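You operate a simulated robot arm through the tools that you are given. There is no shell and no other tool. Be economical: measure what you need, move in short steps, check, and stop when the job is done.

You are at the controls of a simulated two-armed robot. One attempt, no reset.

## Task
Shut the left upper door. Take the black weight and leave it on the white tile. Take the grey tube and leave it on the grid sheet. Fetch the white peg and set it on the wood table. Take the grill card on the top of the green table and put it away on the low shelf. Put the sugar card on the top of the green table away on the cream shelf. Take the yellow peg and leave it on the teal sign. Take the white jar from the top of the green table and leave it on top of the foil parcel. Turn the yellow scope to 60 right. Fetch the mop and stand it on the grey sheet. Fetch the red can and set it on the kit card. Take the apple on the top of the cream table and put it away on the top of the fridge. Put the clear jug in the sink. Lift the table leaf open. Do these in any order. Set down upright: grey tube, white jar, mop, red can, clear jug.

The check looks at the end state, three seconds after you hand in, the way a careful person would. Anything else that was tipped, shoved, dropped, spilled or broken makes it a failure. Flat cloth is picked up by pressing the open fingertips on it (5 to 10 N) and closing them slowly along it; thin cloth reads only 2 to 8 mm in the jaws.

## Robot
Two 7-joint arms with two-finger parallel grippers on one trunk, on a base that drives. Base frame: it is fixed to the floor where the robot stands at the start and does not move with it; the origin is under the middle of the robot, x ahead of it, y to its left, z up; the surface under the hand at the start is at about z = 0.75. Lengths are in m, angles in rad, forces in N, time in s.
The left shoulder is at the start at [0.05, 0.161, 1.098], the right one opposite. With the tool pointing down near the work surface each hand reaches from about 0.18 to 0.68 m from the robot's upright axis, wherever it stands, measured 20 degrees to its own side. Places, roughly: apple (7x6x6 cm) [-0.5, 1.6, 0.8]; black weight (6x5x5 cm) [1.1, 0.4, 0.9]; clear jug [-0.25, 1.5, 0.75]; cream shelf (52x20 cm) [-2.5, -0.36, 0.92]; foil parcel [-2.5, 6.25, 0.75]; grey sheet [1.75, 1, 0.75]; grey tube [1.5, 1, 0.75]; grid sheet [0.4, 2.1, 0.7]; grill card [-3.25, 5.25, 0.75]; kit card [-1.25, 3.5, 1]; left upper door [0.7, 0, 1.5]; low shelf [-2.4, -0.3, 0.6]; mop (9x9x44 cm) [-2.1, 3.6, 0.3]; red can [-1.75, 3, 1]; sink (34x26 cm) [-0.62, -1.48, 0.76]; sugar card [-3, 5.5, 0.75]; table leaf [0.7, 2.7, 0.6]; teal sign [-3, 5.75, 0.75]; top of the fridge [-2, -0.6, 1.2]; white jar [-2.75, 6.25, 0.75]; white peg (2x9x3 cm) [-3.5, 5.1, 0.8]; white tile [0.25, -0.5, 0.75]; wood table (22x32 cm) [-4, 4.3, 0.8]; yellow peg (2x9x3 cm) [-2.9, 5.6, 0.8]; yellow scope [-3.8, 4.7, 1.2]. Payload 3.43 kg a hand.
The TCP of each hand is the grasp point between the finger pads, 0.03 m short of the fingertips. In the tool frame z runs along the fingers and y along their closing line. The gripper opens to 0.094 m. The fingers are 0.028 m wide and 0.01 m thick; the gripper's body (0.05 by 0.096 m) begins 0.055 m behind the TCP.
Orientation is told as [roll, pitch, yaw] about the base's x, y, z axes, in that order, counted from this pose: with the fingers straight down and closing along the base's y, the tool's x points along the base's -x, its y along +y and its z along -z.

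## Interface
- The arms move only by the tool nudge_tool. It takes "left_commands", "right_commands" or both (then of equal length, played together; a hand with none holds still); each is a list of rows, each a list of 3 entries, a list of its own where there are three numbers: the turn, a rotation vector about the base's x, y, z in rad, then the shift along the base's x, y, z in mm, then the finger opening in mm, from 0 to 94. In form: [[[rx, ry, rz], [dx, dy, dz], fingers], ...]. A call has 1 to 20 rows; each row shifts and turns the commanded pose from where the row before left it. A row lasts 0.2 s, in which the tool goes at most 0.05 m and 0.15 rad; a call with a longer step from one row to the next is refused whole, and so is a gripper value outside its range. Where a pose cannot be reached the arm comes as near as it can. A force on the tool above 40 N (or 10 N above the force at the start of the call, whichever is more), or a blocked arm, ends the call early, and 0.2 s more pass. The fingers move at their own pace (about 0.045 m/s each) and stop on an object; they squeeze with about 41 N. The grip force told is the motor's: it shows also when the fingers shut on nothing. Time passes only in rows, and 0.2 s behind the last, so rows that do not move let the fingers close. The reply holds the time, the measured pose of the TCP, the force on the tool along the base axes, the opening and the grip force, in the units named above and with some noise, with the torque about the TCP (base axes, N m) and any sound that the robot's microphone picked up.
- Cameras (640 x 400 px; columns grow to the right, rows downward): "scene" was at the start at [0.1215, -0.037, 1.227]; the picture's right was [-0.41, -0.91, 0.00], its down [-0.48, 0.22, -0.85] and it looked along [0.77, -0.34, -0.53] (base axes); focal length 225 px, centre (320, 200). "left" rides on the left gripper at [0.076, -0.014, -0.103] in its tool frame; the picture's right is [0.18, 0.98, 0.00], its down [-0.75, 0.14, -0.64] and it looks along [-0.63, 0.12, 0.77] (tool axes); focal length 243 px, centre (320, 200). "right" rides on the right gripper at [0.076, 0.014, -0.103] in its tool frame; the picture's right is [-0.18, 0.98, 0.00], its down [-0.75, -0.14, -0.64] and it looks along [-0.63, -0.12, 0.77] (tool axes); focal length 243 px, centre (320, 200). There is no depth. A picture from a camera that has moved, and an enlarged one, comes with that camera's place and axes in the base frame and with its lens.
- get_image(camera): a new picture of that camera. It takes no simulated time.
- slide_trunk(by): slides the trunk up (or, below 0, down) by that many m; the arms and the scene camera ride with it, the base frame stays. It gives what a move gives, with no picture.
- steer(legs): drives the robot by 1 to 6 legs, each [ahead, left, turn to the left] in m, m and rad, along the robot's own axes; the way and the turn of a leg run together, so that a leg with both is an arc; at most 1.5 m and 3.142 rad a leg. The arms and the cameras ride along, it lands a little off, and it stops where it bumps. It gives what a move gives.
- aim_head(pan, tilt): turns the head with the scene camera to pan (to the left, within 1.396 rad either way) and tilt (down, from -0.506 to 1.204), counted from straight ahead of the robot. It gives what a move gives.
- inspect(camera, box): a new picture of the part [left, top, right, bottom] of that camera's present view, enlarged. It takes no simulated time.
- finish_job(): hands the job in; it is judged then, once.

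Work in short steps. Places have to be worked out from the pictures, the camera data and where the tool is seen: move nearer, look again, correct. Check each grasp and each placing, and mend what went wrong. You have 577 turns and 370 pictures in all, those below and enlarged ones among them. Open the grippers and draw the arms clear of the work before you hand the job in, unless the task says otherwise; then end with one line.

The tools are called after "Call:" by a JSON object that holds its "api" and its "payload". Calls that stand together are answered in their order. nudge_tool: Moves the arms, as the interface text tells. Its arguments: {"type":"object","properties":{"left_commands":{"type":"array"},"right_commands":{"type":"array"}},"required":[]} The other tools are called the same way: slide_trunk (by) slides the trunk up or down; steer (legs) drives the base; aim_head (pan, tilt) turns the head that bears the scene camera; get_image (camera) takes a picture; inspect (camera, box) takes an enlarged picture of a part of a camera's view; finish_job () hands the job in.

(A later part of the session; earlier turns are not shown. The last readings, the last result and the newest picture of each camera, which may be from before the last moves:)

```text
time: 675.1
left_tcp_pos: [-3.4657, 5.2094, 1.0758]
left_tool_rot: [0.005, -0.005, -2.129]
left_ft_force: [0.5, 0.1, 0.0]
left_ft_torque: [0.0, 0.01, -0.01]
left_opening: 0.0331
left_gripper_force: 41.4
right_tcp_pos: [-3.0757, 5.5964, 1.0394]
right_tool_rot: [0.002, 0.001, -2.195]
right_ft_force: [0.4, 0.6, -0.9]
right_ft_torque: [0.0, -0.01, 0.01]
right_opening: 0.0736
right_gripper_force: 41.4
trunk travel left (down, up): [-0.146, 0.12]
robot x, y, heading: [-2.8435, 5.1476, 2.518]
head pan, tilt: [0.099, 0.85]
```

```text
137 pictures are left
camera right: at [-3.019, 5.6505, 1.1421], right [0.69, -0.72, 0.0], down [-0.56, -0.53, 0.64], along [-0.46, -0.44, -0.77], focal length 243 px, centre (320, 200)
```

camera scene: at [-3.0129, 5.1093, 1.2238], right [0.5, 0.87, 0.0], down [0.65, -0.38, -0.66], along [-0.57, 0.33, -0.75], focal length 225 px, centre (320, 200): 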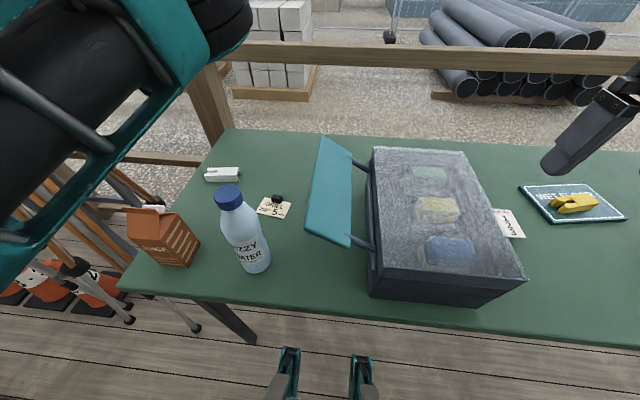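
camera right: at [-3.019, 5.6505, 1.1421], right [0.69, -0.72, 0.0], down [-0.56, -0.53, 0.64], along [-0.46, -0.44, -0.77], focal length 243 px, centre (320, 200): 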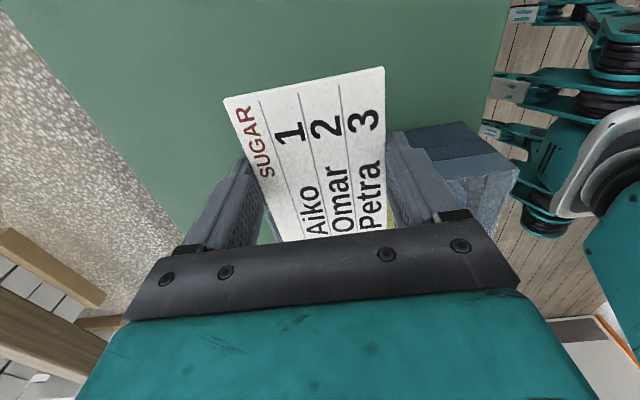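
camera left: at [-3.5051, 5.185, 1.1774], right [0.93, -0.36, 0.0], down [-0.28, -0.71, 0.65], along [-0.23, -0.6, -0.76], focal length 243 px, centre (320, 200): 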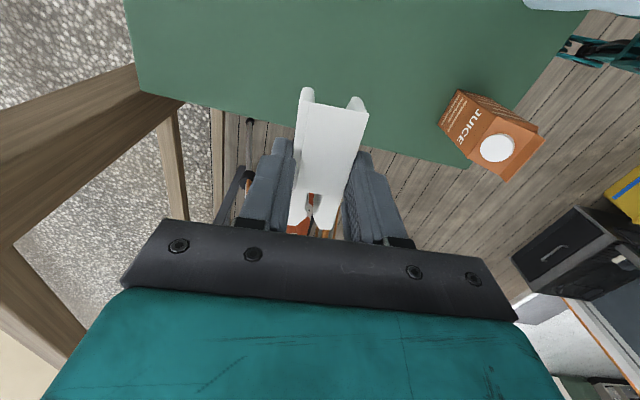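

Sugar card held flat. Next I take the white peg to the wood table: back off, strafe left 1.3 m, and look.

Call:
{"api": "steer", "payload": {"legs": [[-0.45, 0, 0], [0, 1.3, 0]]}}

Call:
{"api": "nudge_tool", "payload": {"right_commands": [[[0, 0, 0], [24, -18, 15], 50], [[0, 0, 0], [24, -18, 15], 50], [[0, 0, 0], [24, -18, 10], 50], [[0, 0, 0], [0, 0, 0], 50]]}}

Call:
{"api": "aim_head", "payload": {"pan": 0.0, "tilt": 0.6}}

Call:
{"api": "get_image", "payload": {"camera": "scene"}}

Call:
{"api": "get_image", "payload": {"camera": "left"}}

```text
time: 689.1
left_tcp_pos: [-3.8644, 3.8789, 1.076]
left_tool_rot: [0.004, -0.005, -2.129]
left_ft_force: [1.3, 0.4, -0.2]
left_ft_torque: [0.01, 0.03, 0.02]
left_opening: 0.0328
left_gripper_force: 41.3
right_tcp_pos: [-3.4736, 4.2661, 1.0377]
right_tool_rot: [0.001, -0.001, -2.193]
right_ft_force: [0.2, 0.2, 0.4]
right_ft_torque: [-0.03, 0.02, 0.02]
right_opening: 0.0738
right_gripper_force: 41.1
trunk travel left (down, up): [-0.146, 0.12]
robot x, y, heading: [-3.2414, 3.8131, 2.516]
head pan, tilt: [0.099, 0.85]
```

```text
time: 690.1
left_tcp_pos: [-3.8647, 3.8798, 1.0754]
left_tool_rot: [0.003, -0.005, -2.128]
left_ft_force: [-0.5, 0.2, -0.3]
left_ft_torque: [0.02, 0.01, -0.01]
left_opening: 0.0328
left_gripper_force: 40.5
right_tcp_pos: [-3.402, 4.2123, 1.0789]
right_tool_rot: [0.003, -0.002, -2.194]
right_ft_force: [-0.8, -0.8, -0.1]
right_ft_torque: [0.0, 0.01, 0.0]
right_opening: 0.0738
right_gripper_force: 41.2
trunk travel left (down, up): [-0.146, 0.12]
robot x, y, heading: [-3.2435, 3.8099, 2.519]
head pan, tilt: [0.099, 0.85]
```

```text
time: 690.9
left_tcp_pos: [-3.8648, 3.8793, 1.0745]
left_tool_rot: [0.002, -0.003, -2.131]
left_ft_force: [0.3, -0.4, -1.7]
left_ft_torque: [0.01, -0.04, -0.01]
left_opening: 0.0327
left_gripper_force: 41.1
right_tcp_pos: [-3.4006, 4.2122, 1.08]
right_tool_rot: [0.002, 0.001, -2.196]
right_ft_force: [-0.5, -1.1, 0.0]
right_ft_torque: [0.02, -0.02, 0.04]
right_opening: 0.0735
right_gripper_force: 40.7
trunk travel left (down, up): [-0.146, 0.12]
robot x, y, heading: [-3.2421, 3.8135, 2.52]
head pan, tilt: [0.0, 0.6]
```

```text
136 pictures are left
camera scene: at [-3.3467, 3.8883, 1.2446], right [0.58, 0.81, 0.0], down [0.46, -0.33, -0.82], along [-0.67, 0.48, -0.57], focal length 225 px, centre (320, 200)
```

scene: 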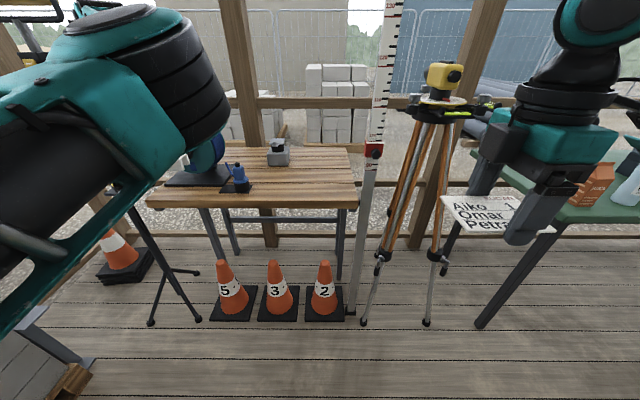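

```text
135 pictures are left
camera left: at [-3.8348, 3.9517, 1.177], right [0.93, -0.36, 0.0], down [-0.28, -0.71, 0.65], along [-0.23, -0.6, -0.76], focal length 243 px, centre (320, 200)
```

left: 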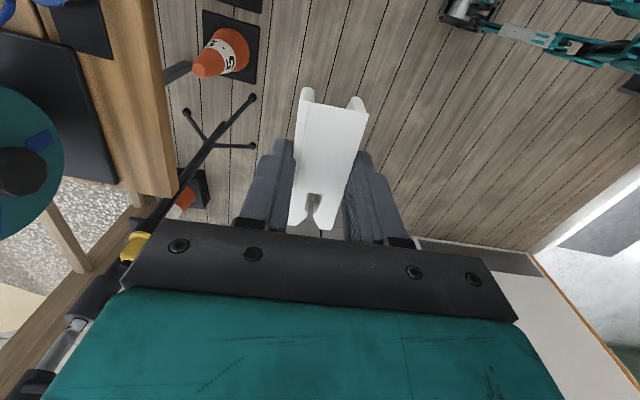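

Free area on the wood table is its right half, around [-4.0,4.25]. To avoid the light stand I strafe right 0.22 first, then forward 0.28.

Call:
{"api": "steer", "payload": {"legs": [[0, -0.22, 0], [0.28, 0, 0]]}}

Call:
{"api": "get_image", "payload": {"camera": "left"}}

Call:
{"api": "get_image", "payload": {"camera": "scene"}}

```text
time: 695.0
left_tcp_pos: [-3.9613, 4.2167, 1.0751]
left_tool_rot: [0.003, -0.006, -2.132]
left_ft_force: [0.0, 0.0, -0.4]
left_ft_torque: [-0.02, 0.02, 0.03]
left_opening: 0.0329
left_gripper_force: 40.4
right_tcp_pos: [-3.4996, 4.5479, 1.0792]
right_tool_rot: [0.001, 0.0, -2.193]
right_ft_force: [-0.6, 0.1, -0.3]
right_ft_torque: [0.01, 0.0, -0.02]
right_opening: 0.074
right_gripper_force: 41.2
trunk travel left (down, up): [-0.146, 0.12]
robot x, y, heading: [-3.3373, 4.1507, 2.516]
head pan, tilt: [0.0, 0.6]
```

```text
134 pictures are left
camera left: at [-3.9316, 4.2894, 1.1768], right [0.93, -0.37, 0.0], down [-0.28, -0.71, 0.65], along [-0.23, -0.6, -0.76], focal length 243 px, centre (320, 200)
```

left: 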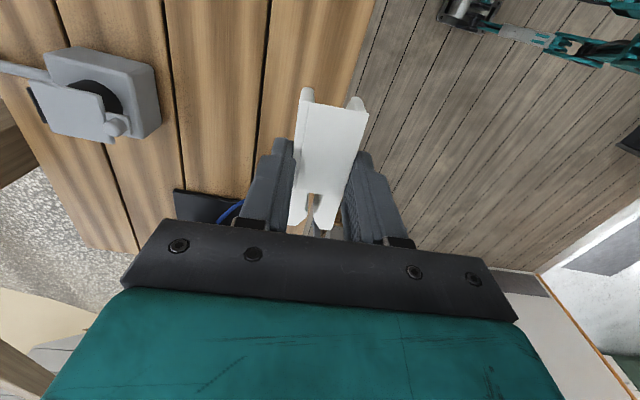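

```text
133 pictures are left
camera scene: at [-3.4437, 4.2254, 1.2446], right [0.58, 0.81, 0.0], down [0.46, -0.33, -0.82], along [-0.67, 0.48, -0.57], focal length 225 px, centre (320, 200)
```

scene: 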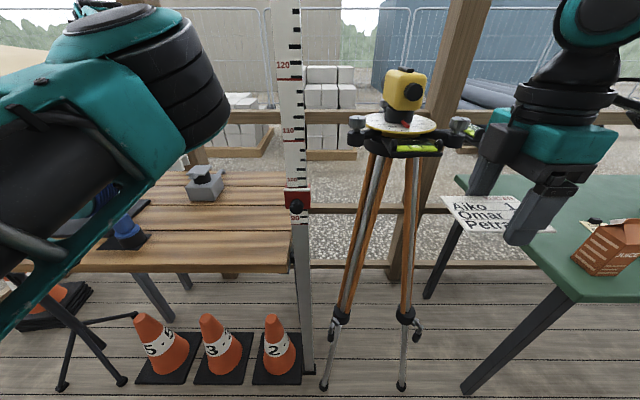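

The peg is at the table's front edge; I move 7 cm deeper and descend stepwise.

Call:
{"api": "nudge_tool", "payload": {"left_commands": [[[0, 0, 0], [-24, 26, -20], 10], [[0, 0, 0], [-24, 27, -20], 10], [[0, 0, 0], [0, 0, -40], 10], [[0, 0, 0], [0, 0, -40], 10], [[0, 0, 0], [0, 0, -30], 10], [[0, 0, 0], [0, 0, -20], 10], [[0, 0, 0], [0, 0, 0], 10]]}}

Call:
{"api": "get_image", "payload": {"camera": "left"}}

Call:
{"api": "get_image", "payload": {"camera": "scene"}}

```text
time: 696.6
left_tcp_pos: [-4.0082, 4.2695, 0.9044]
left_tool_rot: [0.002, -0.004, -2.131]
left_ft_force: [-0.1, -1.2, -1.5]
left_ft_torque: [0.05, 0.0, 0.01]
left_opening: 0.0328
left_gripper_force: 40.8
right_tcp_pos: [-3.498, 4.5484, 1.0797]
right_tool_rot: [0.003, 0.002, -2.196]
right_ft_force: [0.2, -0.5, -0.1]
right_ft_torque: [-0.03, 0.0, 0.01]
right_opening: 0.0737
right_gripper_force: 41.4
trunk travel left (down, up): [-0.146, 0.12]
robot x, y, heading: [-3.3391, 4.1492, 2.517]
head pan, tilt: [0.0, 0.6]
```

```text
132 pictures are left
camera left: at [-3.9785, 4.3427, 1.0063], right [0.93, -0.37, 0.0], down [-0.28, -0.71, 0.65], along [-0.23, -0.6, -0.76], focal length 243 px, centre (320, 200)
```

left: 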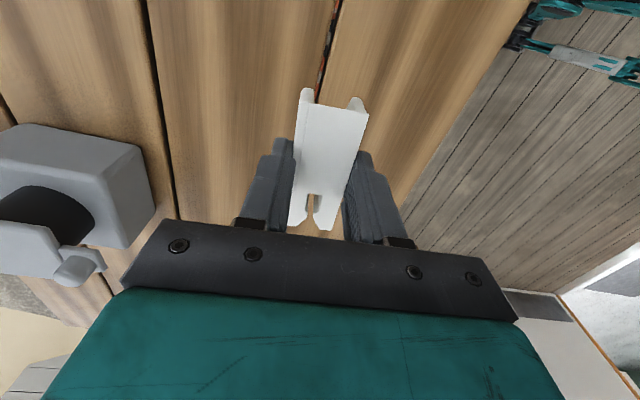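

```text
131 pictures are left
camera scene: at [-3.4433, 4.2251, 1.2446], right [0.58, 0.81, 0.0], down [0.46, -0.33, -0.83], along [-0.67, 0.48, -0.56], focal length 225 px, centre (320, 200)
```

scene: 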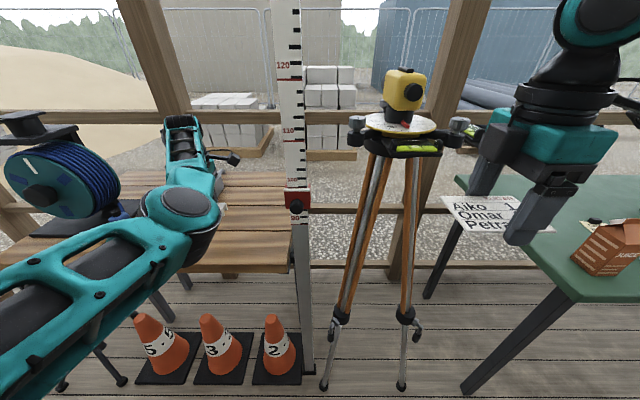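

Peg is above clear planks. I continue down to contact.

Call:
{"api": "nudge_tool", "payload": {"left_commands": [[[0, 0, 0], [0, 0, -20], 10], [[0, 0, 0], [0, 0, -15], 10], [[0, 0, 0], [0, 0, -10], 10], [[0, 0, 0], [0, 0, 0], 10]]}}

```text
time: 697.6
left_tcp_pos: [-4.0089, 4.2702, 0.8598]
left_tool_rot: [0.003, -0.005, -2.132]
left_ft_force: [-1.0, 0.9, -0.6]
left_ft_torque: [-0.05, 0.02, 0.0]
left_opening: 0.0329
left_gripper_force: 41.0
right_tcp_pos: [-3.4981, 4.5503, 1.0789]
right_tool_rot: [0.002, 0.001, -2.196]
right_ft_force: [-0.4, 0.5, -0.5]
right_ft_torque: [-0.03, -0.02, 0.01]
right_opening: 0.0737
right_gripper_force: 41.0
trunk travel left (down, up): [-0.146, 0.12]
robot x, y, heading: [-3.3429, 4.1525, 2.521]
head pan, tilt: [0.0, 0.6]
```

Call:
{"api": "nudge_tool", "payload": {"left_commands": [[[0, 0, 0], [0, 0, -8], 10], [[0, 0, 0], [0, 0, -6], 10], [[0, 0, 0], [0, 0, -5], 10], [[0, 0, 0], [0, 0, 0], 10]]}}

Call:
{"api": "get_image", "payload": {"camera": "left"}}

```text
time: 698.6
left_tcp_pos: [-4.0084, 4.271, 0.8411]
left_tool_rot: [0.003, -0.005, -2.131]
left_ft_force: [-0.2, -0.2, 0.3]
left_ft_torque: [-0.02, 0.04, 0.0]
left_opening: 0.0329
left_gripper_force: 41.3
right_tcp_pos: [-3.4994, 4.5497, 1.0785]
right_tool_rot: [0.003, -0.001, -2.196]
right_ft_force: [-0.4, -0.7, -0.7]
right_ft_torque: [0.0, -0.01, 0.0]
right_opening: 0.0736
right_gripper_force: 40.5
trunk travel left (down, up): [-0.146, 0.12]
robot x, y, heading: [-3.3396, 4.1508, 2.52]
head pan, tilt: [0.0, 0.6]
```

```text
130 pictures are left
camera left: at [-3.979, 4.3419, 0.9429], right [0.93, -0.37, 0.0], down [-0.28, -0.71, 0.65], along [-0.23, -0.6, -0.76], focal length 243 px, centre (320, 200)
```

left: 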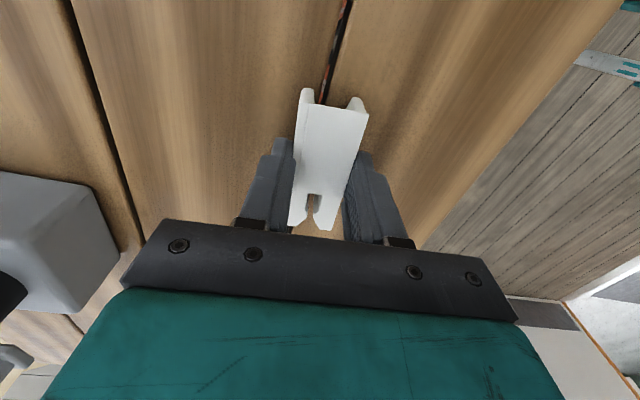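

Call:
{"api": "nudge_tool", "payload": {"left_commands": [[[0, 0, 0], [0, 0, -5], 10], [[0, 0, 0], [0, 0, -5], 10], [[0, 0, 0], [0, 0, -4], 10], [[0, 0, 0], [0, 0, 0], 10]]}}

```text
time: 699.6
left_tcp_pos: [-4.0094, 4.2715, 0.8347]
left_tool_rot: [-0.009, -0.008, -2.128]
left_ft_force: [5.3, 1.1, 31.0]
left_ft_torque: [-0.11, -0.28, -0.01]
left_opening: 0.0331
left_gripper_force: 40.4
right_tcp_pos: [-3.4954, 4.5487, 1.0801]
right_tool_rot: [-0.003, -0.001, -2.196]
right_ft_force: [-0.3, -0.2, 0.6]
right_ft_torque: [0.0, -0.03, 0.03]
right_opening: 0.0738
right_gripper_force: 40.6
trunk travel left (down, up): [-0.146, 0.12]
robot x, y, heading: [-3.3401, 4.1551, 2.516]
head pan, tilt: [0.0, 0.6]
```

Contact. I ease, open, and rise straight up.

Call:
{"api": "nudge_tool", "payload": {"left_commands": [[[0, 0, 0], [0, 0, 6], 10], [[0, 0, 0], [0, 0, 0], 50], [[0, 0, 0], [0, 0, 0], 55], [[0, 0, 0], [0, 0, 20], 55], [[0, 0, 0], [0, 0, 40], 55], [[0, 0, 0], [0, 0, 40], 55], [[0, 0, 0], [0, 0, 40], 55], [[0, 0, 0], [0, 0, 40], 55], [[0, 0, 0], [0, 0, 40], 55], [[0, 0, 0], [0, 0, 20], 55], [[0, 0, 0], [0, 0, 0], 55]]}}

Call:
{"api": "get_image", "payload": {"camera": "left"}}

Call:
{"api": "get_image", "payload": {"camera": "scene"}}

```text
time: 702.0
left_tcp_pos: [-4.008, 4.2698, 1.0735]
left_tool_rot: [0.004, -0.005, -2.131]
left_ft_force: [-0.7, 0.7, 0.1]
left_ft_torque: [-0.01, 0.02, -0.03]
left_opening: 0.055
left_gripper_force: 0.0
right_tcp_pos: [-3.4987, 4.549, 1.0788]
right_tool_rot: [0.003, 0.0, -2.194]
right_ft_force: [0.2, -0.6, -0.2]
right_ft_torque: [0.01, 0.0, -0.06]
right_opening: 0.0735
right_gripper_force: 41.1
trunk travel left (down, up): [-0.146, 0.12]
robot x, y, heading: [-3.3376, 4.1482, 2.516]
head pan, tilt: [0.0, 0.6]
```

```text
129 pictures are left
camera left: at [-3.9784, 4.3422, 1.175], right [0.93, -0.37, 0.0], down [-0.28, -0.71, 0.65], along [-0.23, -0.6, -0.76], focal length 243 px, centre (320, 200)
```

left: 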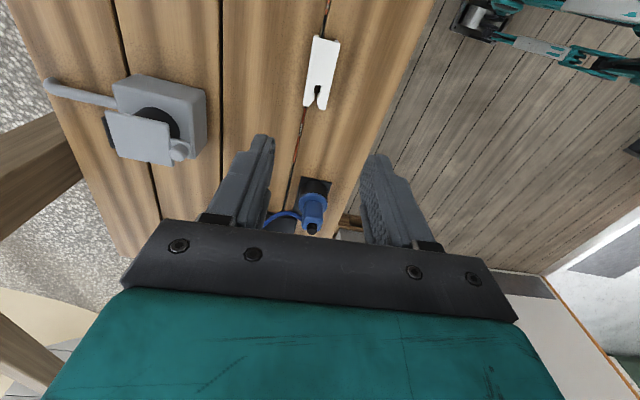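

```text
128 pictures are left
camera scene: at [-3.4433, 4.2251, 1.2446], right [0.58, 0.81, 0.0], down [0.46, -0.33, -0.83], along [-0.67, 0.48, -0.57], focal length 225 px, centre (320, 200)
```

scene: 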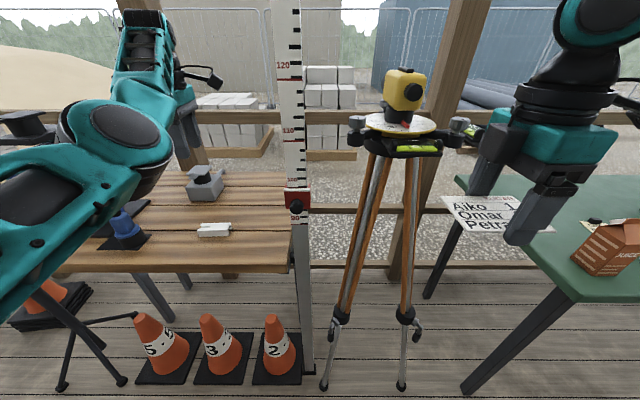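

White peg is on the wood table. Now the scope: I zoom on its dial.

Call:
{"api": "inspect", "payload": {"camera": "scene", "box": [340, 55, 490, 165]}}

```text
3.64 times, centred on (415, 110) of scene
camera zoom: at [-3.4433, 4.2251, 1.2446], right [0.58, 0.81, 0.0], down [0.46, -0.33, -0.83], along [-0.67, 0.48, -0.57], focal length 817 px, centre (-26, 527)
```

zoom: 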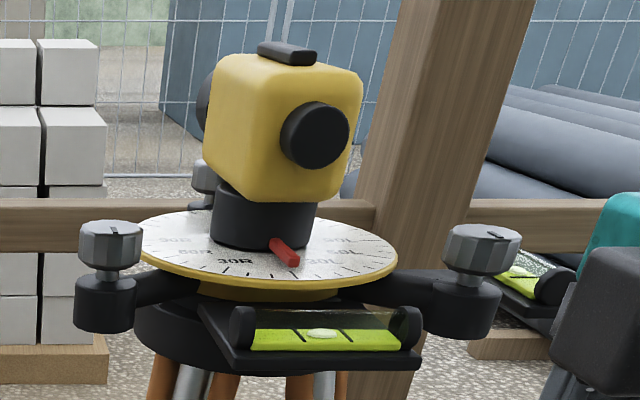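

The dial reads 30R/60R/90R on the left of the red pointer. I back off, raise the trunk, and strafe right to bring the left hand to the scope.

Call:
{"api": "steer", "payload": {"legs": [[-0.35, 0, 0], [0, -0.42, 0]]}}

Call:
{"api": "slide_trunk", "payload": {"by": 0.12}}

Call:
{"api": "nudge_tool", "payload": {"left_commands": [[[0, 0, -0.145], [0, 0, 10], 94], [[0, 0, -0.145], [0, 0, 10], 94], [[0, 0, -0.145], [0, 0, 10], 94], [[0, 0, -0.145], [0, 0, 10], 94], [[0, 0, -0.145], [0, 0, 10], 94], [[0, 0, -0.145], [0, 0, 10], 94], [[0, 0, -0.145], [0, 0, 10], 94], [[0, 0, -0.145], [0, 0, 10], 94], [[0, 0, -0.145], [0, 0, 10], 94], [[0, 0, -0.145], [0, 0, 10], 94], [[0, 0, -0.145], [0, 0, 10], 94], [[0, 0, 0], [0, 0, 0], 94]]}}

Call:
{"api": "aim_head", "payload": {"pan": 0.3, "tilt": 0.35}}

Call:
{"api": "get_image", "payload": {"camera": "scene"}}

```text
time: 708.1
left_tcp_pos: [-3.4783, 4.4023, 1.0734]
left_tool_rot: [0.002, -0.006, -2.127]
left_ft_force: [0.4, 0.1, -0.4]
left_ft_torque: [0.01, 0.0, -0.03]
left_opening: 0.0548
left_gripper_force: 0.1
right_tcp_pos: [-2.97, 4.6845, 1.0805]
right_tool_rot: [0.001, -0.001, -2.192]
right_ft_force: [-1.1, -1.2, 0.0]
right_ft_torque: [-0.03, 0.0, 0.01]
right_opening: 0.0736
right_gripper_force: 41.0
trunk travel left (down, up): [-0.146, 0.12]
robot x, y, heading: [-2.8106, 4.2867, 2.52]
head pan, tilt: [0.0, 0.6]
```

```text
time: 709.6
left_tcp_pos: [-3.4793, 4.4035, 1.1927]
left_tool_rot: [0.005, -0.004, -2.127]
left_ft_force: [0.0, 0.1, 0.5]
left_ft_torque: [0.05, 0.0, -0.02]
left_opening: 0.055
left_gripper_force: 0.0
right_tcp_pos: [-2.9699, 4.6845, 1.1987]
right_tool_rot: [0.002, -0.002, -2.193]
right_ft_force: [0.5, -0.4, 0.3]
right_ft_torque: [0.03, 0.03, 0.0]
right_opening: 0.0737
right_gripper_force: 40.5
trunk travel left (down, up): [-0.266, 0.0]
robot x, y, heading: [-2.812, 4.289, 2.521]
head pan, tilt: [0.0, 0.6]
```

```text
time: 712.2
left_tcp_pos: [-3.4582, 4.3969, 1.2972]
left_tool_rot: [0.003, -0.004, 2.559]
left_ft_force: [-0.3, -0.2, -0.4]
left_ft_torque: [-0.01, 0.0, 0.01]
left_opening: 0.094
left_gripper_force: 0.0
left hand out of reach, approached as far as the arm can: row 6, 7, 8, 9, 10, 11
right_tcp_pos: [-2.9709, 4.6853, 1.1989]
right_tool_rot: [0.001, 0.0, -2.192]
right_ft_force: [0.1, 0.3, -0.6]
right_ft_torque: [0.01, -0.01, -0.01]
right_opening: 0.0739
right_gripper_force: 40.6
trunk travel left (down, up): [-0.266, 0.0]
robot x, y, heading: [-2.8088, 4.2836, 2.517]
head pan, tilt: [0.0, 0.6]
```

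```text
time: 713.0
left_tcp_pos: [-3.4585, 4.3965, 1.2968]
left_tool_rot: [0.003, -0.006, 2.561]
left_ft_force: [0.5, 0.5, -0.5]
left_ft_torque: [-0.03, 0.0, -0.01]
left_opening: 0.0939
left_gripper_force: 0.1
right_tcp_pos: [-2.9701, 4.6851, 1.1986]
right_tool_rot: [0.002, 0.0, -2.191]
right_ft_force: [0.0, -1.1, -0.7]
right_ft_torque: [0.0, 0.02, 0.03]
right_opening: 0.074
right_gripper_force: 41.2
trunk travel left (down, up): [-0.266, 0.0]
robot x, y, heading: [-2.81, 4.2846, 2.519]
head pan, tilt: [0.3, 0.351]
```

```text
126 pictures are left
camera scene: at [-2.9304, 4.3387, 1.3874], right [0.32, 0.95, 0.0], down [0.33, -0.11, -0.94], along [-0.89, 0.3, -0.34], focal length 225 px, centre (320, 200)
```

scene: 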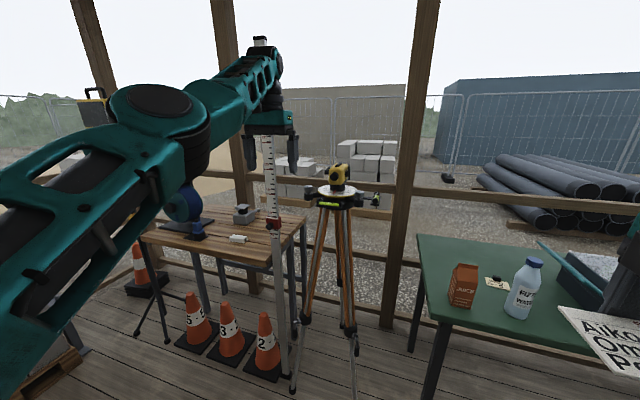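

Call:
{"api": "inspect", "payload": {"camera": "scene", "box": [295, 145, 385, 215]}}

Call:
{"api": "get_image", "payload": {"camera": "left"}}

```text
5.71 times, centred on (340, 180) of scene
camera zoom: at [-2.9304, 4.3387, 1.3874], right [0.32, 0.95, 0.0], down [0.33, -0.11, -0.94], along [-0.89, 0.3, -0.34], focal length 1284 px, centre (206, 314)
```

zoom: 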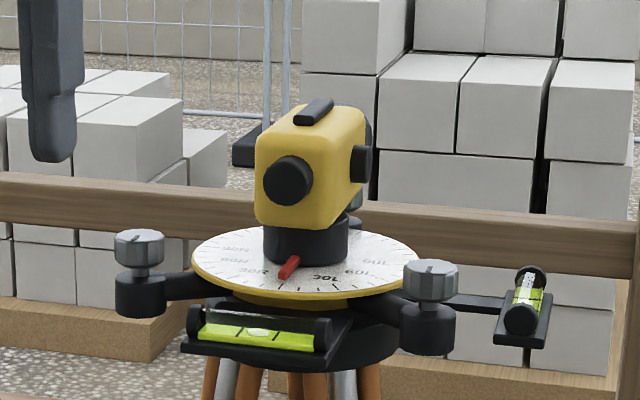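

```text
124 pictures are left
camera left: at [-3.3856, 4.3671, 1.3985], right [-0.39, -0.92, 0.0], down [-0.7, 0.3, 0.65], along [-0.6, 0.25, -0.76], focal length 243 px, centre (320, 200)
```

left: 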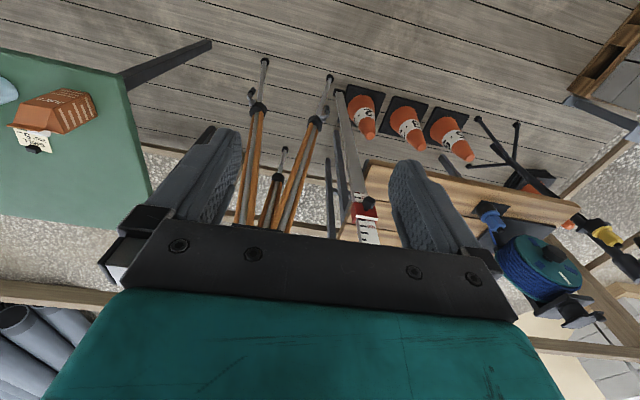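

The eyepiece faces me (axis along n), so I'll grip the top of the body from above (closing along u) and twist clockwise 60°. I drive forward 0.43 and 0.05 right.

Call:
{"api": "steer", "payload": {"legs": [[0, -0.05, 0], [0.43, 0, 0]]}}

Call:
{"api": "get_image", "payload": {"camera": "left"}}

Call:
{"api": "inspect", "payload": {"camera": "scene", "box": [160, 90, 340, 230]}}

```text
time: 716.3
left_tcp_pos: [-3.78, 4.6889, 1.2964]
left_tool_rot: [0.004, -0.005, 2.56]
left_ft_force: [-0.5, -0.5, -0.5]
left_ft_torque: [0.01, -0.01, 0.01]
left_opening: 0.0943
left_gripper_force: 0.1
right_tcp_pos: [-3.2904, 4.975, 1.1981]
right_tool_rot: [0.0, -0.001, -2.192]
right_ft_force: [-0.4, 0.5, -0.6]
right_ft_torque: [0.01, 0.02, -0.01]
right_opening: 0.0736
right_gripper_force: 40.9
trunk travel left (down, up): [-0.266, 0.0]
robot x, y, heading: [-3.1311, 4.5793, 2.524]
head pan, tilt: [0.3, 0.351]
```

```text
123 pictures are left
camera left: at [-3.7059, 4.6577, 1.3985], right [-0.39, -0.92, 0.0], down [-0.7, 0.3, 0.65], along [-0.6, 0.25, -0.76], focal length 243 px, centre (320, 200)
```

left: 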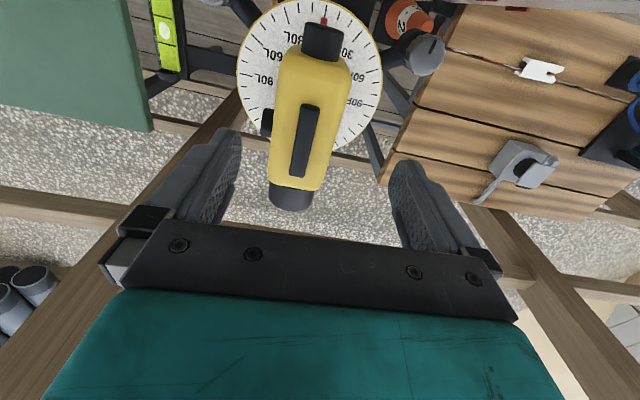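

```text
2.86 times, centred on (250, 160) of scene
camera zoom: at [-3.2507, 4.6292, 1.3874], right [0.32, 0.95, 0.0], down [0.33, -0.11, -0.94], along [-0.89, 0.3, -0.34], focal length 642 px, centre (520, 314)
```

zoom: 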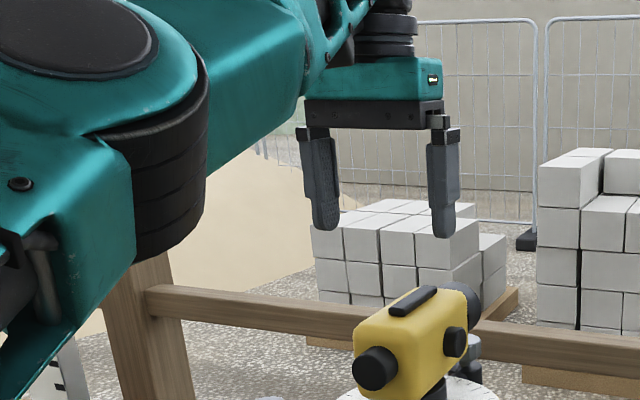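

Excellent top view: pointer at 0, body axis along n, rotation axis ≈[-3.775,4.698]. I centre, align yaw and descend to z≈1.205.

Call:
{"api": "nudge_tool", "payload": {"left_commands": [[[0, 0, -0.044], [4, 10, -25], 94], [[0, 0, 0], [0, 0, -30], 94], [[0, 0, 0], [0, 0, -25], 94], [[0, 0, 0], [0, 0, -12], 94], [[0, 0, 0], [0, 0, 0], 94]]}}

Call:
{"api": "get_image", "payload": {"camera": "left"}}

Call:
{"api": "aim_head", "payload": {"pan": 0.35, "tilt": 0.5}}

Call:
{"api": "inspect", "payload": {"camera": "scene", "box": [190, 90, 370, 230]}}

```text
time: 717.5
left_tcp_pos: [-3.7993, 4.712, 1.2131]
left_tool_rot: [0.003, -0.004, 2.518]
left_ft_force: [-0.5, -0.1, 0.4]
left_ft_torque: [-0.02, -0.01, 0.0]
left_opening: 0.094
left_gripper_force: 0.1
left hand out of reach, approached as far as the arm can: row 1, 2, 3, 4
right_tcp_pos: [-3.2899, 4.9745, 1.1995]
right_tool_rot: [0.003, 0.0, -2.191]
right_ft_force: [0.2, 0.0, -0.4]
right_ft_torque: [0.01, -0.01, 0.02]
right_opening: 0.0736
right_gripper_force: 41.0
trunk travel left (down, up): [-0.266, 0.0]
robot x, y, heading: [-3.1319, 4.5768, 2.52]
head pan, tilt: [0.3, 0.351]
```

```text
121 pictures are left
camera left: at [-3.7276, 4.6783, 1.316], right [-0.43, -0.9, 0.0], down [-0.69, 0.33, 0.65], along [-0.58, 0.27, -0.76], focal length 243 px, centre (320, 200)
```

left: 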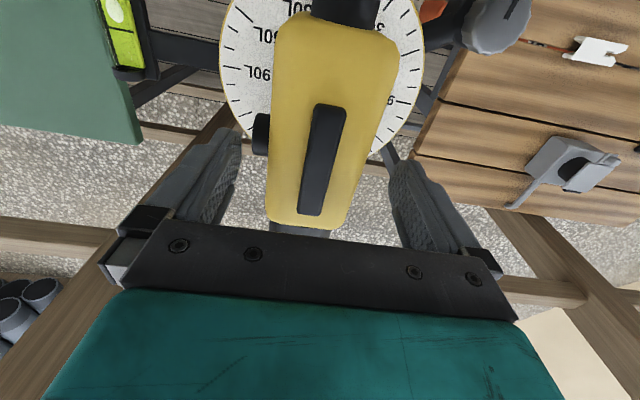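

```text
time: 718.2
left_tcp_pos: [-3.7982, 4.7117, 1.2143]
left_tool_rot: [0.005, -0.004, 2.517]
left_ft_force: [0.5, 0.0, -1.4]
left_ft_torque: [0.0, 0.01, -0.01]
left_opening: 0.094
left_gripper_force: 0.0
right_tcp_pos: [-3.2907, 4.9735, 1.1995]
right_tool_rot: [0.001, -0.001, -2.191]
right_ft_force: [-0.3, 0.9, -0.9]
right_ft_torque: [0.0, -0.01, -0.02]
right_opening: 0.074
right_gripper_force: 41.3
trunk travel left (down, up): [-0.266, 0.0]
robot x, y, heading: [-3.131, 4.5786, 2.525]
head pan, tilt: [0.351, 0.499]
```

```text
2.86 times, centred on (280, 160) of scene
camera zoom: at [-3.2496, 4.6239, 1.3738], right [0.27, 0.96, 0.0], down [0.46, -0.13, -0.88], along [-0.85, 0.23, -0.48], focal length 642 px, centre (434, 314)
```

zoom: 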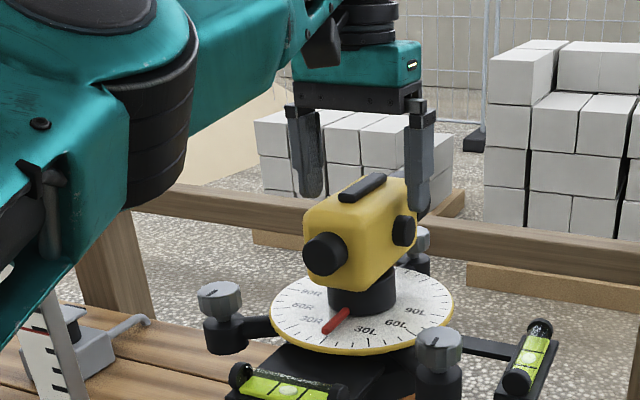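

The hand is 3 cm too far back and slightly high; I correct with the base (-0.028) and trunk (-0.018).

Call:
{"api": "steer", "payload": {"legs": [[-0.03, 0, 0]]}}

Call:
{"api": "slide_trunk", "payload": {"by": -0.018}}

Call:
{"api": "get_image", "payload": {"camera": "left"}}

```text
time: 719.0
left_tcp_pos: [-3.7748, 4.6931, 1.2139]
left_tool_rot: [0.004, -0.006, 2.515]
left_ft_force: [0.7, -0.6, 1.0]
left_ft_torque: [0.01, 0.01, 0.02]
left_opening: 0.094
left_gripper_force: 0.1
right_tcp_pos: [-3.2652, 4.9568, 1.2008]
right_tool_rot: [0.002, 0.003, -2.193]
right_ft_force: [0.8, -0.4, -0.1]
right_ft_torque: [0.0, -0.02, 0.02]
right_opening: 0.0736
right_gripper_force: 41.3
trunk travel left (down, up): [-0.266, 0.0]
robot x, y, heading: [-3.1055, 4.5589, 2.52]
head pan, tilt: [0.351, 0.499]
```

```text
time: 719.7
left_tcp_pos: [-3.7743, 4.694, 1.1972]
left_tool_rot: [0.004, -0.003, 2.517]
left_ft_force: [0.3, -0.5, -0.2]
left_ft_torque: [0.01, 0.0, -0.02]
left_opening: 0.094
left_gripper_force: 0.0
right_tcp_pos: [-3.2653, 4.958, 1.1818]
right_tool_rot: [0.002, 0.0, -2.192]
right_ft_force: [0.4, 0.7, -0.5]
right_ft_torque: [-0.03, 0.0, -0.05]
right_opening: 0.0737
right_gripper_force: 41.0
trunk travel left (down, up): [-0.248, 0.018]
robot x, y, heading: [-3.1059, 4.562, 2.52]
head pan, tilt: [0.351, 0.499]
```

```text
119 pictures are left
camera left: at [-3.7034, 4.6608, 1.2983], right [-0.43, -0.91, 0.0], down [-0.69, 0.33, 0.65], along [-0.58, 0.27, -0.76], focal length 243 px, centre (320, 200)
```

left: 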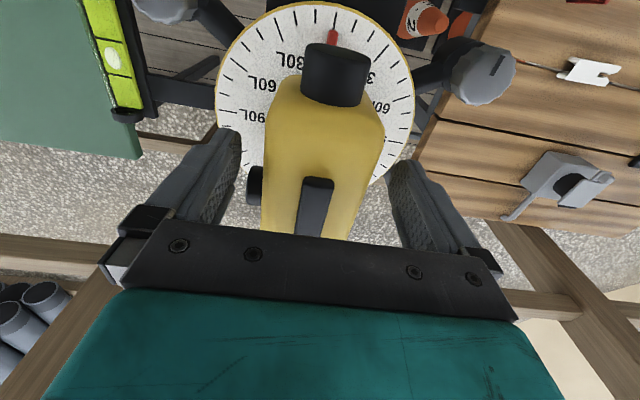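

Fingers straddle the body symmetrically. I close and check.

Call:
{"api": "nudge_tool", "payload": {"left_commands": [[[0, 0, 0], [0, 0, 0], 75], [[0, 0, 0], [0, 0, 0], 65], [[0, 0, 0], [0, 0, 0], 50], [[0, 0, 0], [0, 0, 0], 40], [[0, 0, 0], [0, 0, 0], 40]]}}

Call:
{"api": "get_image", "payload": {"camera": "left"}}

```text
time: 720.9
left_tcp_pos: [-3.7745, 4.6969, 1.1965]
left_tool_rot: [0.004, -0.004, 2.516]
left_ft_force: [5.0, 5.0, -2.0]
left_ft_torque: [0.14, 0.03, -0.1]
left_opening: 0.0643
left_gripper_force: 45.2
right_tcp_pos: [-3.2649, 4.9588, 1.1804]
right_tool_rot: [0.003, -0.001, -2.193]
right_ft_force: [0.1, 0.0, -0.5]
right_ft_torque: [0.02, 0.01, -0.02]
right_opening: 0.0739
right_gripper_force: 41.2
trunk travel left (down, up): [-0.248, 0.018]
robot x, y, heading: [-3.1088, 4.5587, 2.521]
head pan, tilt: [0.351, 0.499]
```

```text
118 pictures are left
camera left: at [-3.7026, 4.6623, 1.2984], right [-0.43, -0.9, 0.0], down [-0.69, 0.33, 0.65], along [-0.58, 0.27, -0.76], focal length 243 px, centre (320, 200)
```

left: 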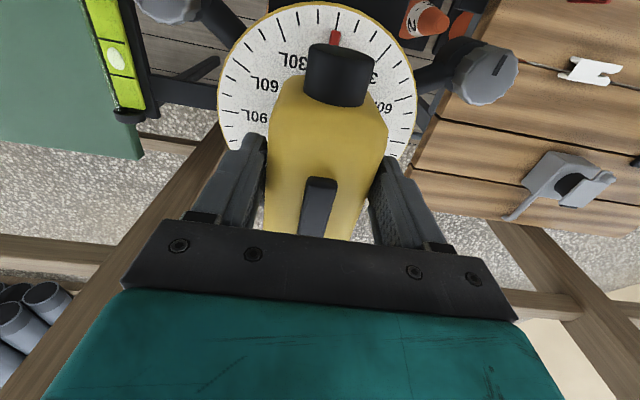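

Gripped. I twist clockwise by 60° in 8 rows.

Call:
{"api": "nudge_tool", "payload": {"left_commands": [[[0, 0, -0.06], [1, 2, 0], 40], [[0, 0, -0.125], [0, 0, 0], 40], [[0, 0, -0.125], [0, 0, 0], 40], [[0, 0, -0.125], [0, 0, 0], 40], [[0, 0, -0.125], [0, 0, 0], 40]]}}

Call:
{"api": "get_image", "payload": {"camera": "left"}}

Call:
{"api": "inspect", "payload": {"camera": "scene", "box": [190, 110, 370, 250]}}

```text
time: 722.1
left_tcp_pos: [-3.7791, 4.6935, 1.1961]
left_tool_rot: [0.007, -0.006, 1.96]
left_ft_force: [-21.1, -8.5, 8.9]
left_ft_torque: [-0.89, -0.66, 0.25]
left_opening: 0.0644
left_gripper_force: 45.4
right_tcp_pos: [-3.2686, 4.9562, 1.1823]
right_tool_rot: [0.004, 0.004, -2.192]
right_ft_force: [-0.7, -0.7, -0.4]
right_ft_torque: [0.0, 0.03, -0.01]
right_opening: 0.0739
right_gripper_force: 40.9
trunk travel left (down, up): [-0.248, 0.018]
robot x, y, heading: [-3.1027, 4.5594, 2.519]
head pan, tilt: [0.351, 0.499]
```

```text
117 pictures are left
camera left: at [-3.7347, 4.6264, 1.2981], right [-0.84, -0.54, 0.01], down [-0.41, 0.64, 0.65], along [-0.36, 0.54, -0.76], focal length 243 px, centre (320, 200)
```

left: 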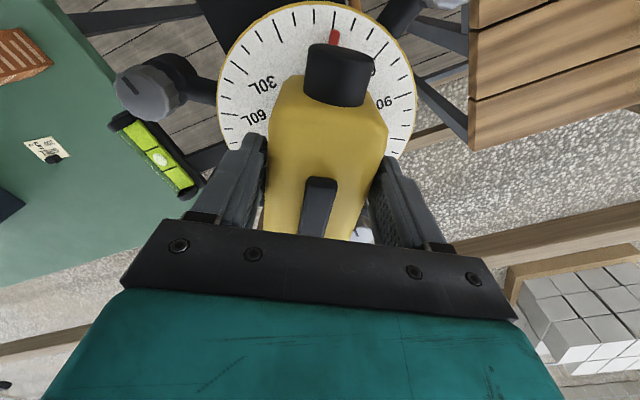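

```text
2.86 times, centred on (280, 180) of scene
camera zoom: at [-3.2283, 4.6051, 1.3556], right [0.27, 0.96, 0.0], down [0.46, -0.13, -0.88], along [-0.85, 0.23, -0.48], focal length 642 px, centre (434, 257)
```

zoom: 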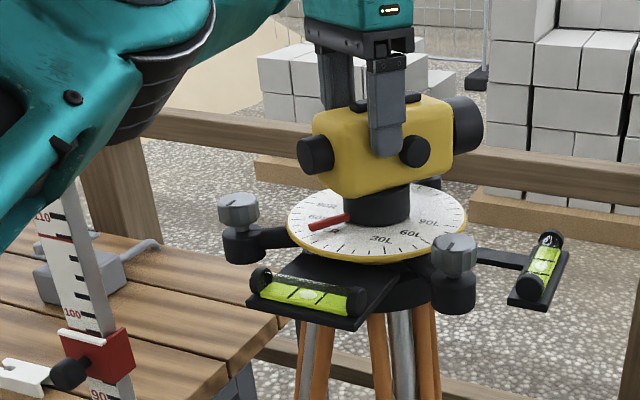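

Halfway (≈32°). Side force suggests my centre is a few mm off; I shift -5 mm in x during the remaining twist.

Call:
{"api": "nudge_tool", "payload": {"left_commands": [[[0, 0, 0], [-3, -1, 0], 40], [[0, 0, -0.12], [-1, 0, 0], 40], [[0, 0, -0.12], [-1, 0, 0], 40], [[0, 0, -0.12], [-1, 0, 0], 40], [[0, 0, -0.12], [0, 0, 0], 40], [[0, 0, 0], [0, 0, 0], 40]]}}

Call:
{"api": "get_image", "payload": {"camera": "left"}}

Call:
{"api": "get_image", "payload": {"camera": "scene"}}

```text
time: 723.1
left_tcp_pos: [-3.7827, 4.6902, 1.1959]
left_tool_rot: [0.019, -0.007, 1.607]
left_ft_force: [-9.8, 0.0, -2.4]
left_ft_torque: [0.22, -0.22, 0.17]
left_opening: 0.0646
left_gripper_force: 45.0
left hand out of reach, approached as far as the arm can: row 3
right_tcp_pos: [-3.2675, 4.9589, 1.1804]
right_tool_rot: [0.004, 0.0, -2.194]
right_ft_force: [-0.5, 0.5, -1.0]
right_ft_torque: [0.0, 0.0, 0.02]
right_opening: 0.0739
right_gripper_force: 41.0
trunk travel left (down, up): [-0.248, 0.018]
robot x, y, heading: [-3.1105, 4.5594, 2.522]
head pan, tilt: [0.351, 0.499]
stopped in row 5 (left hand): the force on the tool passed its limit at 42 N (the readings are from after the stop); the commanded pose is now the measured one
```

```text
115 pictures are left
camera left: at [-3.7626, 4.6144, 1.2974], right [-0.98, -0.22, 0.02], down [-0.16, 0.74, 0.65], along [-0.16, 0.63, -0.76], focal length 243 px, centre (320, 200)
```

left: 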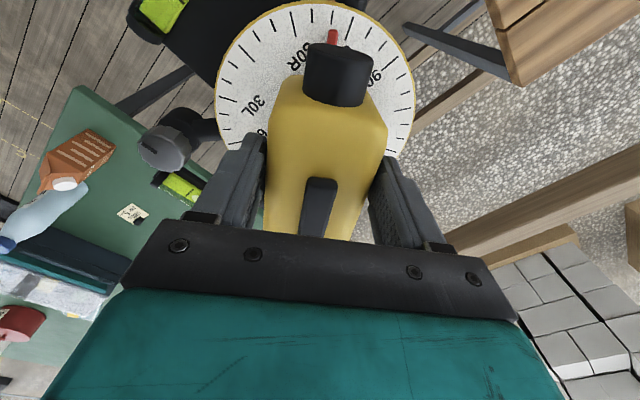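

```text
114 pictures are left
camera scene: at [-3.2276, 4.6069, 1.3551], right [0.27, 0.96, 0.0], down [0.46, -0.13, -0.88], along [-0.85, 0.23, -0.48], focal length 225 px, centre (320, 200)
```

scene: 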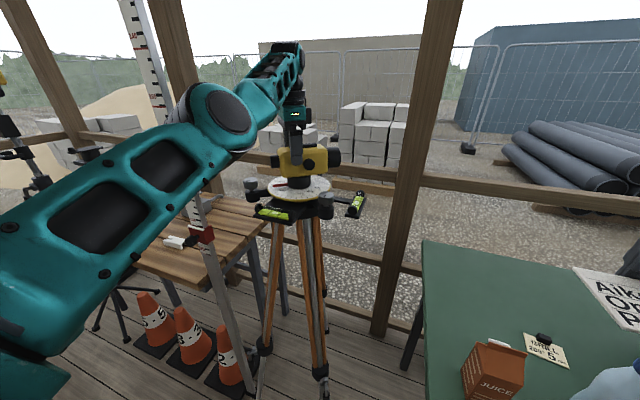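

52° so far. I relieve the side force and continue the last ~8°.

Call:
{"api": "nudge_tool", "payload": {"left_commands": [[[0, 0, 0], [-2, 0, 0], 40], [[0, 0, -0.05], [0, 1, 0], 40], [[0, 0, -0.05], [0, 1, 0], 40], [[0, 0, -0.04], [0, 0, 0], 40], [[0, 0, 0], [0, 0, 0], 40]]}}

Call:
{"api": "get_image", "payload": {"camera": "left"}}

Call:
{"api": "inspect", "payload": {"camera": "scene", "box": [130, 60, 350, 230]}}

```text
time: 724.3
left_tcp_pos: [-3.7851, 4.6915, 1.1959]
left_tool_rot: [0.022, -0.008, 1.468]
left_ft_force: [-27.9, -5.6, 4.1]
left_ft_torque: [-0.48, -0.6, 0.31]
left_opening: 0.0643
left_gripper_force: 45.2
right_tcp_pos: [-3.2687, 4.9563, 1.1817]
right_tool_rot: [0.005, 0.005, -2.192]
right_ft_force: [-0.6, 0.1, -0.2]
right_ft_torque: [-0.04, -0.04, 0.01]
right_opening: 0.0739
right_gripper_force: 41.0
trunk travel left (down, up): [-0.248, 0.018]
robot x, y, heading: [-3.1053, 4.5599, 2.516]
head pan, tilt: [0.351, 0.499]
```

```text
113 pictures are left
camera left: at [-3.7748, 4.6125, 1.2974], right [-1.0, -0.08, 0.02], down [-0.05, 0.76, 0.65], along [-0.07, 0.65, -0.76], focal length 243 px, centre (320, 200)
```

left: 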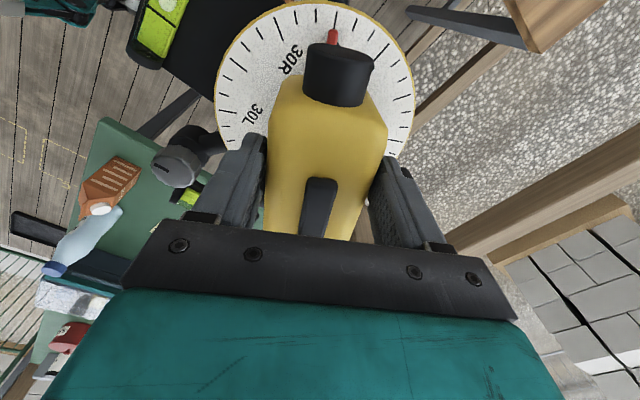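

```text
2.35 times, centred on (240, 145) of scene
camera zoom: at [-3.2301, 4.6057, 1.3554], right [0.27, 0.96, 0.0], down [0.46, -0.13, -0.88], along [-0.84, 0.23, -0.48], focal length 529 px, centre (508, 329)
```

zoom: 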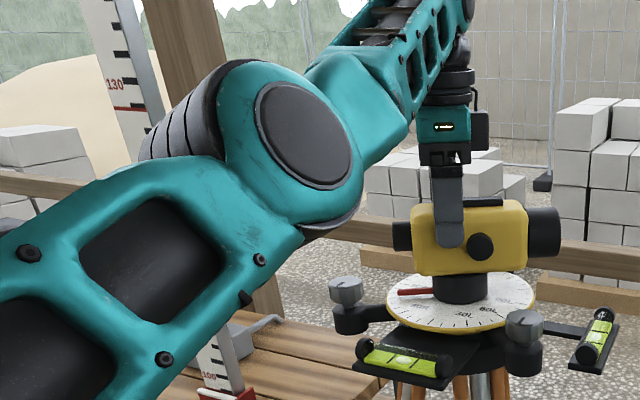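

Hand yaw has turned 60°. I zoom in to read the dial.

Call:
{"api": "inspect", "payload": {"camera": "scene", "box": [255, 155, 345, 215]}}

Call:
{"api": "inspect", "payload": {"camera": "left", "box": [210, 0, 420, 150]}}

```text
6.67 times, centred on (300, 185) of scene
camera zoom: at [-3.2301, 4.6057, 1.3554], right [0.27, 0.96, 0.0], down [0.46, -0.13, -0.88], along [-0.84, 0.23, -0.48], focal length 1498 px, centre (453, 300)
```

zoom: 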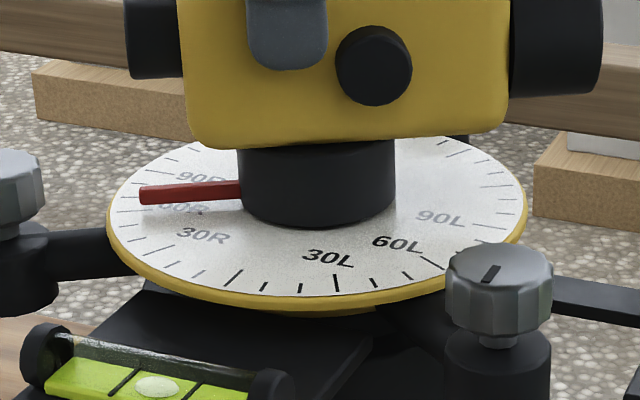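

```text
2.67 times, centred on (315, 75) of left
camera zoom: at [-3.7748, 4.6125, 1.2974], right [-1.0, -0.08, 0.02], down [-0.05, 0.76, 0.65], along [-0.07, 0.65, -0.76], focal length 647 px, centre (333, 533)
```

zoom: 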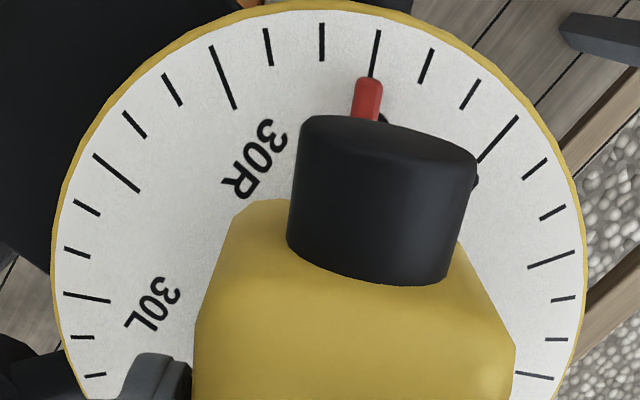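

The red pointer sits exactly on the 60R tick. I relieve the side force, then open and rise.

Call:
{"api": "nudge_tool", "payload": {"left_commands": [[[0, 0, 0], [-3, -1, 0], 40], [[0, 0, 0], [0, 0, 0], 40]]}}

Call:
{"api": "nudge_tool", "payload": {"left_commands": [[[0, 0, 0], [-1, 0, 0], 66], [[0, 0, 0], [0, 0, 0], 80], [[0, 0, 0], [0, 0, 0], 94], [[0, 0, 0], [0, 0, 0], 94], [[0, 0, 0], [0, 0, 15], 94], [[0, 0, 0], [0, 0, 20], 94], [[0, 0, 0], [0, 0, 20], 94], [[0, 0, 0], [0, 0, 0], 94]]}}

Call:
{"api": "inspect", "payload": {"camera": "scene", "box": [225, 90, 375, 220]}}

```text
time: 724.9
left_tcp_pos: [-3.7856, 4.691, 1.1966]
left_tool_rot: [0.02, -0.008, 1.465]
left_ft_force: [-26.4, -4.9, 7.6]
left_ft_torque: [-0.69, -0.25, 0.26]
left_opening: 0.0644
left_gripper_force: 45.0
left hand out of reach, approached as far as the arm can: row 1
right_tcp_pos: [-3.2685, 4.9563, 1.1812]
right_tool_rot: [0.004, 0.004, -2.192]
right_ft_force: [0.2, 1.1, 0.0]
right_ft_torque: [-0.02, 0.01, 0.03]
right_opening: 0.074
right_gripper_force: 40.5
trunk travel left (down, up): [-0.248, 0.018]
robot x, y, heading: [-3.1039, 4.5607, 2.52]
head pan, tilt: [0.351, 0.499]
```

```text
time: 726.7
left_tcp_pos: [-3.7647, 4.6891, 1.242]
left_tool_rot: [0.02, -0.01, 1.463]
left_ft_force: [-0.5, -0.6, -0.2]
left_ft_torque: [-0.03, 0.02, -0.03]
left_opening: 0.0939
left_gripper_force: 0.1
left hand out of reach, approached as far as the arm can: row 5, 6, 7
right_tcp_pos: [-3.2667, 4.9584, 1.1812]
right_tool_rot: [0.003, -0.001, -2.193]
right_ft_force: [-0.1, 0.0, -0.3]
right_ft_torque: [-0.01, 0.01, 0.0]
right_opening: 0.074
right_gripper_force: 40.7
trunk travel left (down, up): [-0.248, 0.018]
robot x, y, heading: [-3.1059, 4.5594, 2.52]
head pan, tilt: [0.351, 0.499]
```

```text
3.08 times, centred on (300, 155) of scene
camera zoom: at [-3.2258, 4.6064, 1.3557], right [0.27, 0.96, 0.0], down [0.46, -0.13, -0.88], along [-0.85, 0.23, -0.48], focal length 691 px, centre (382, 338)
```

zoom: 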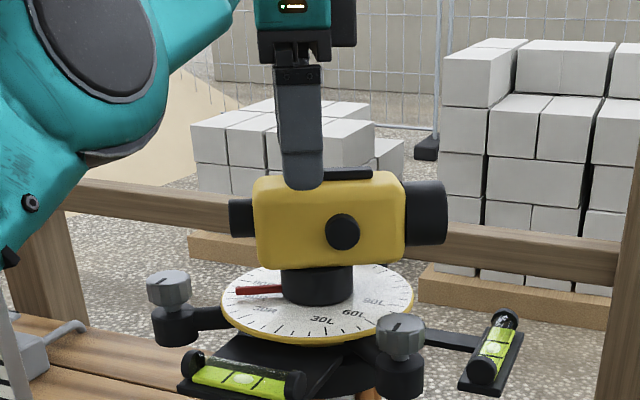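

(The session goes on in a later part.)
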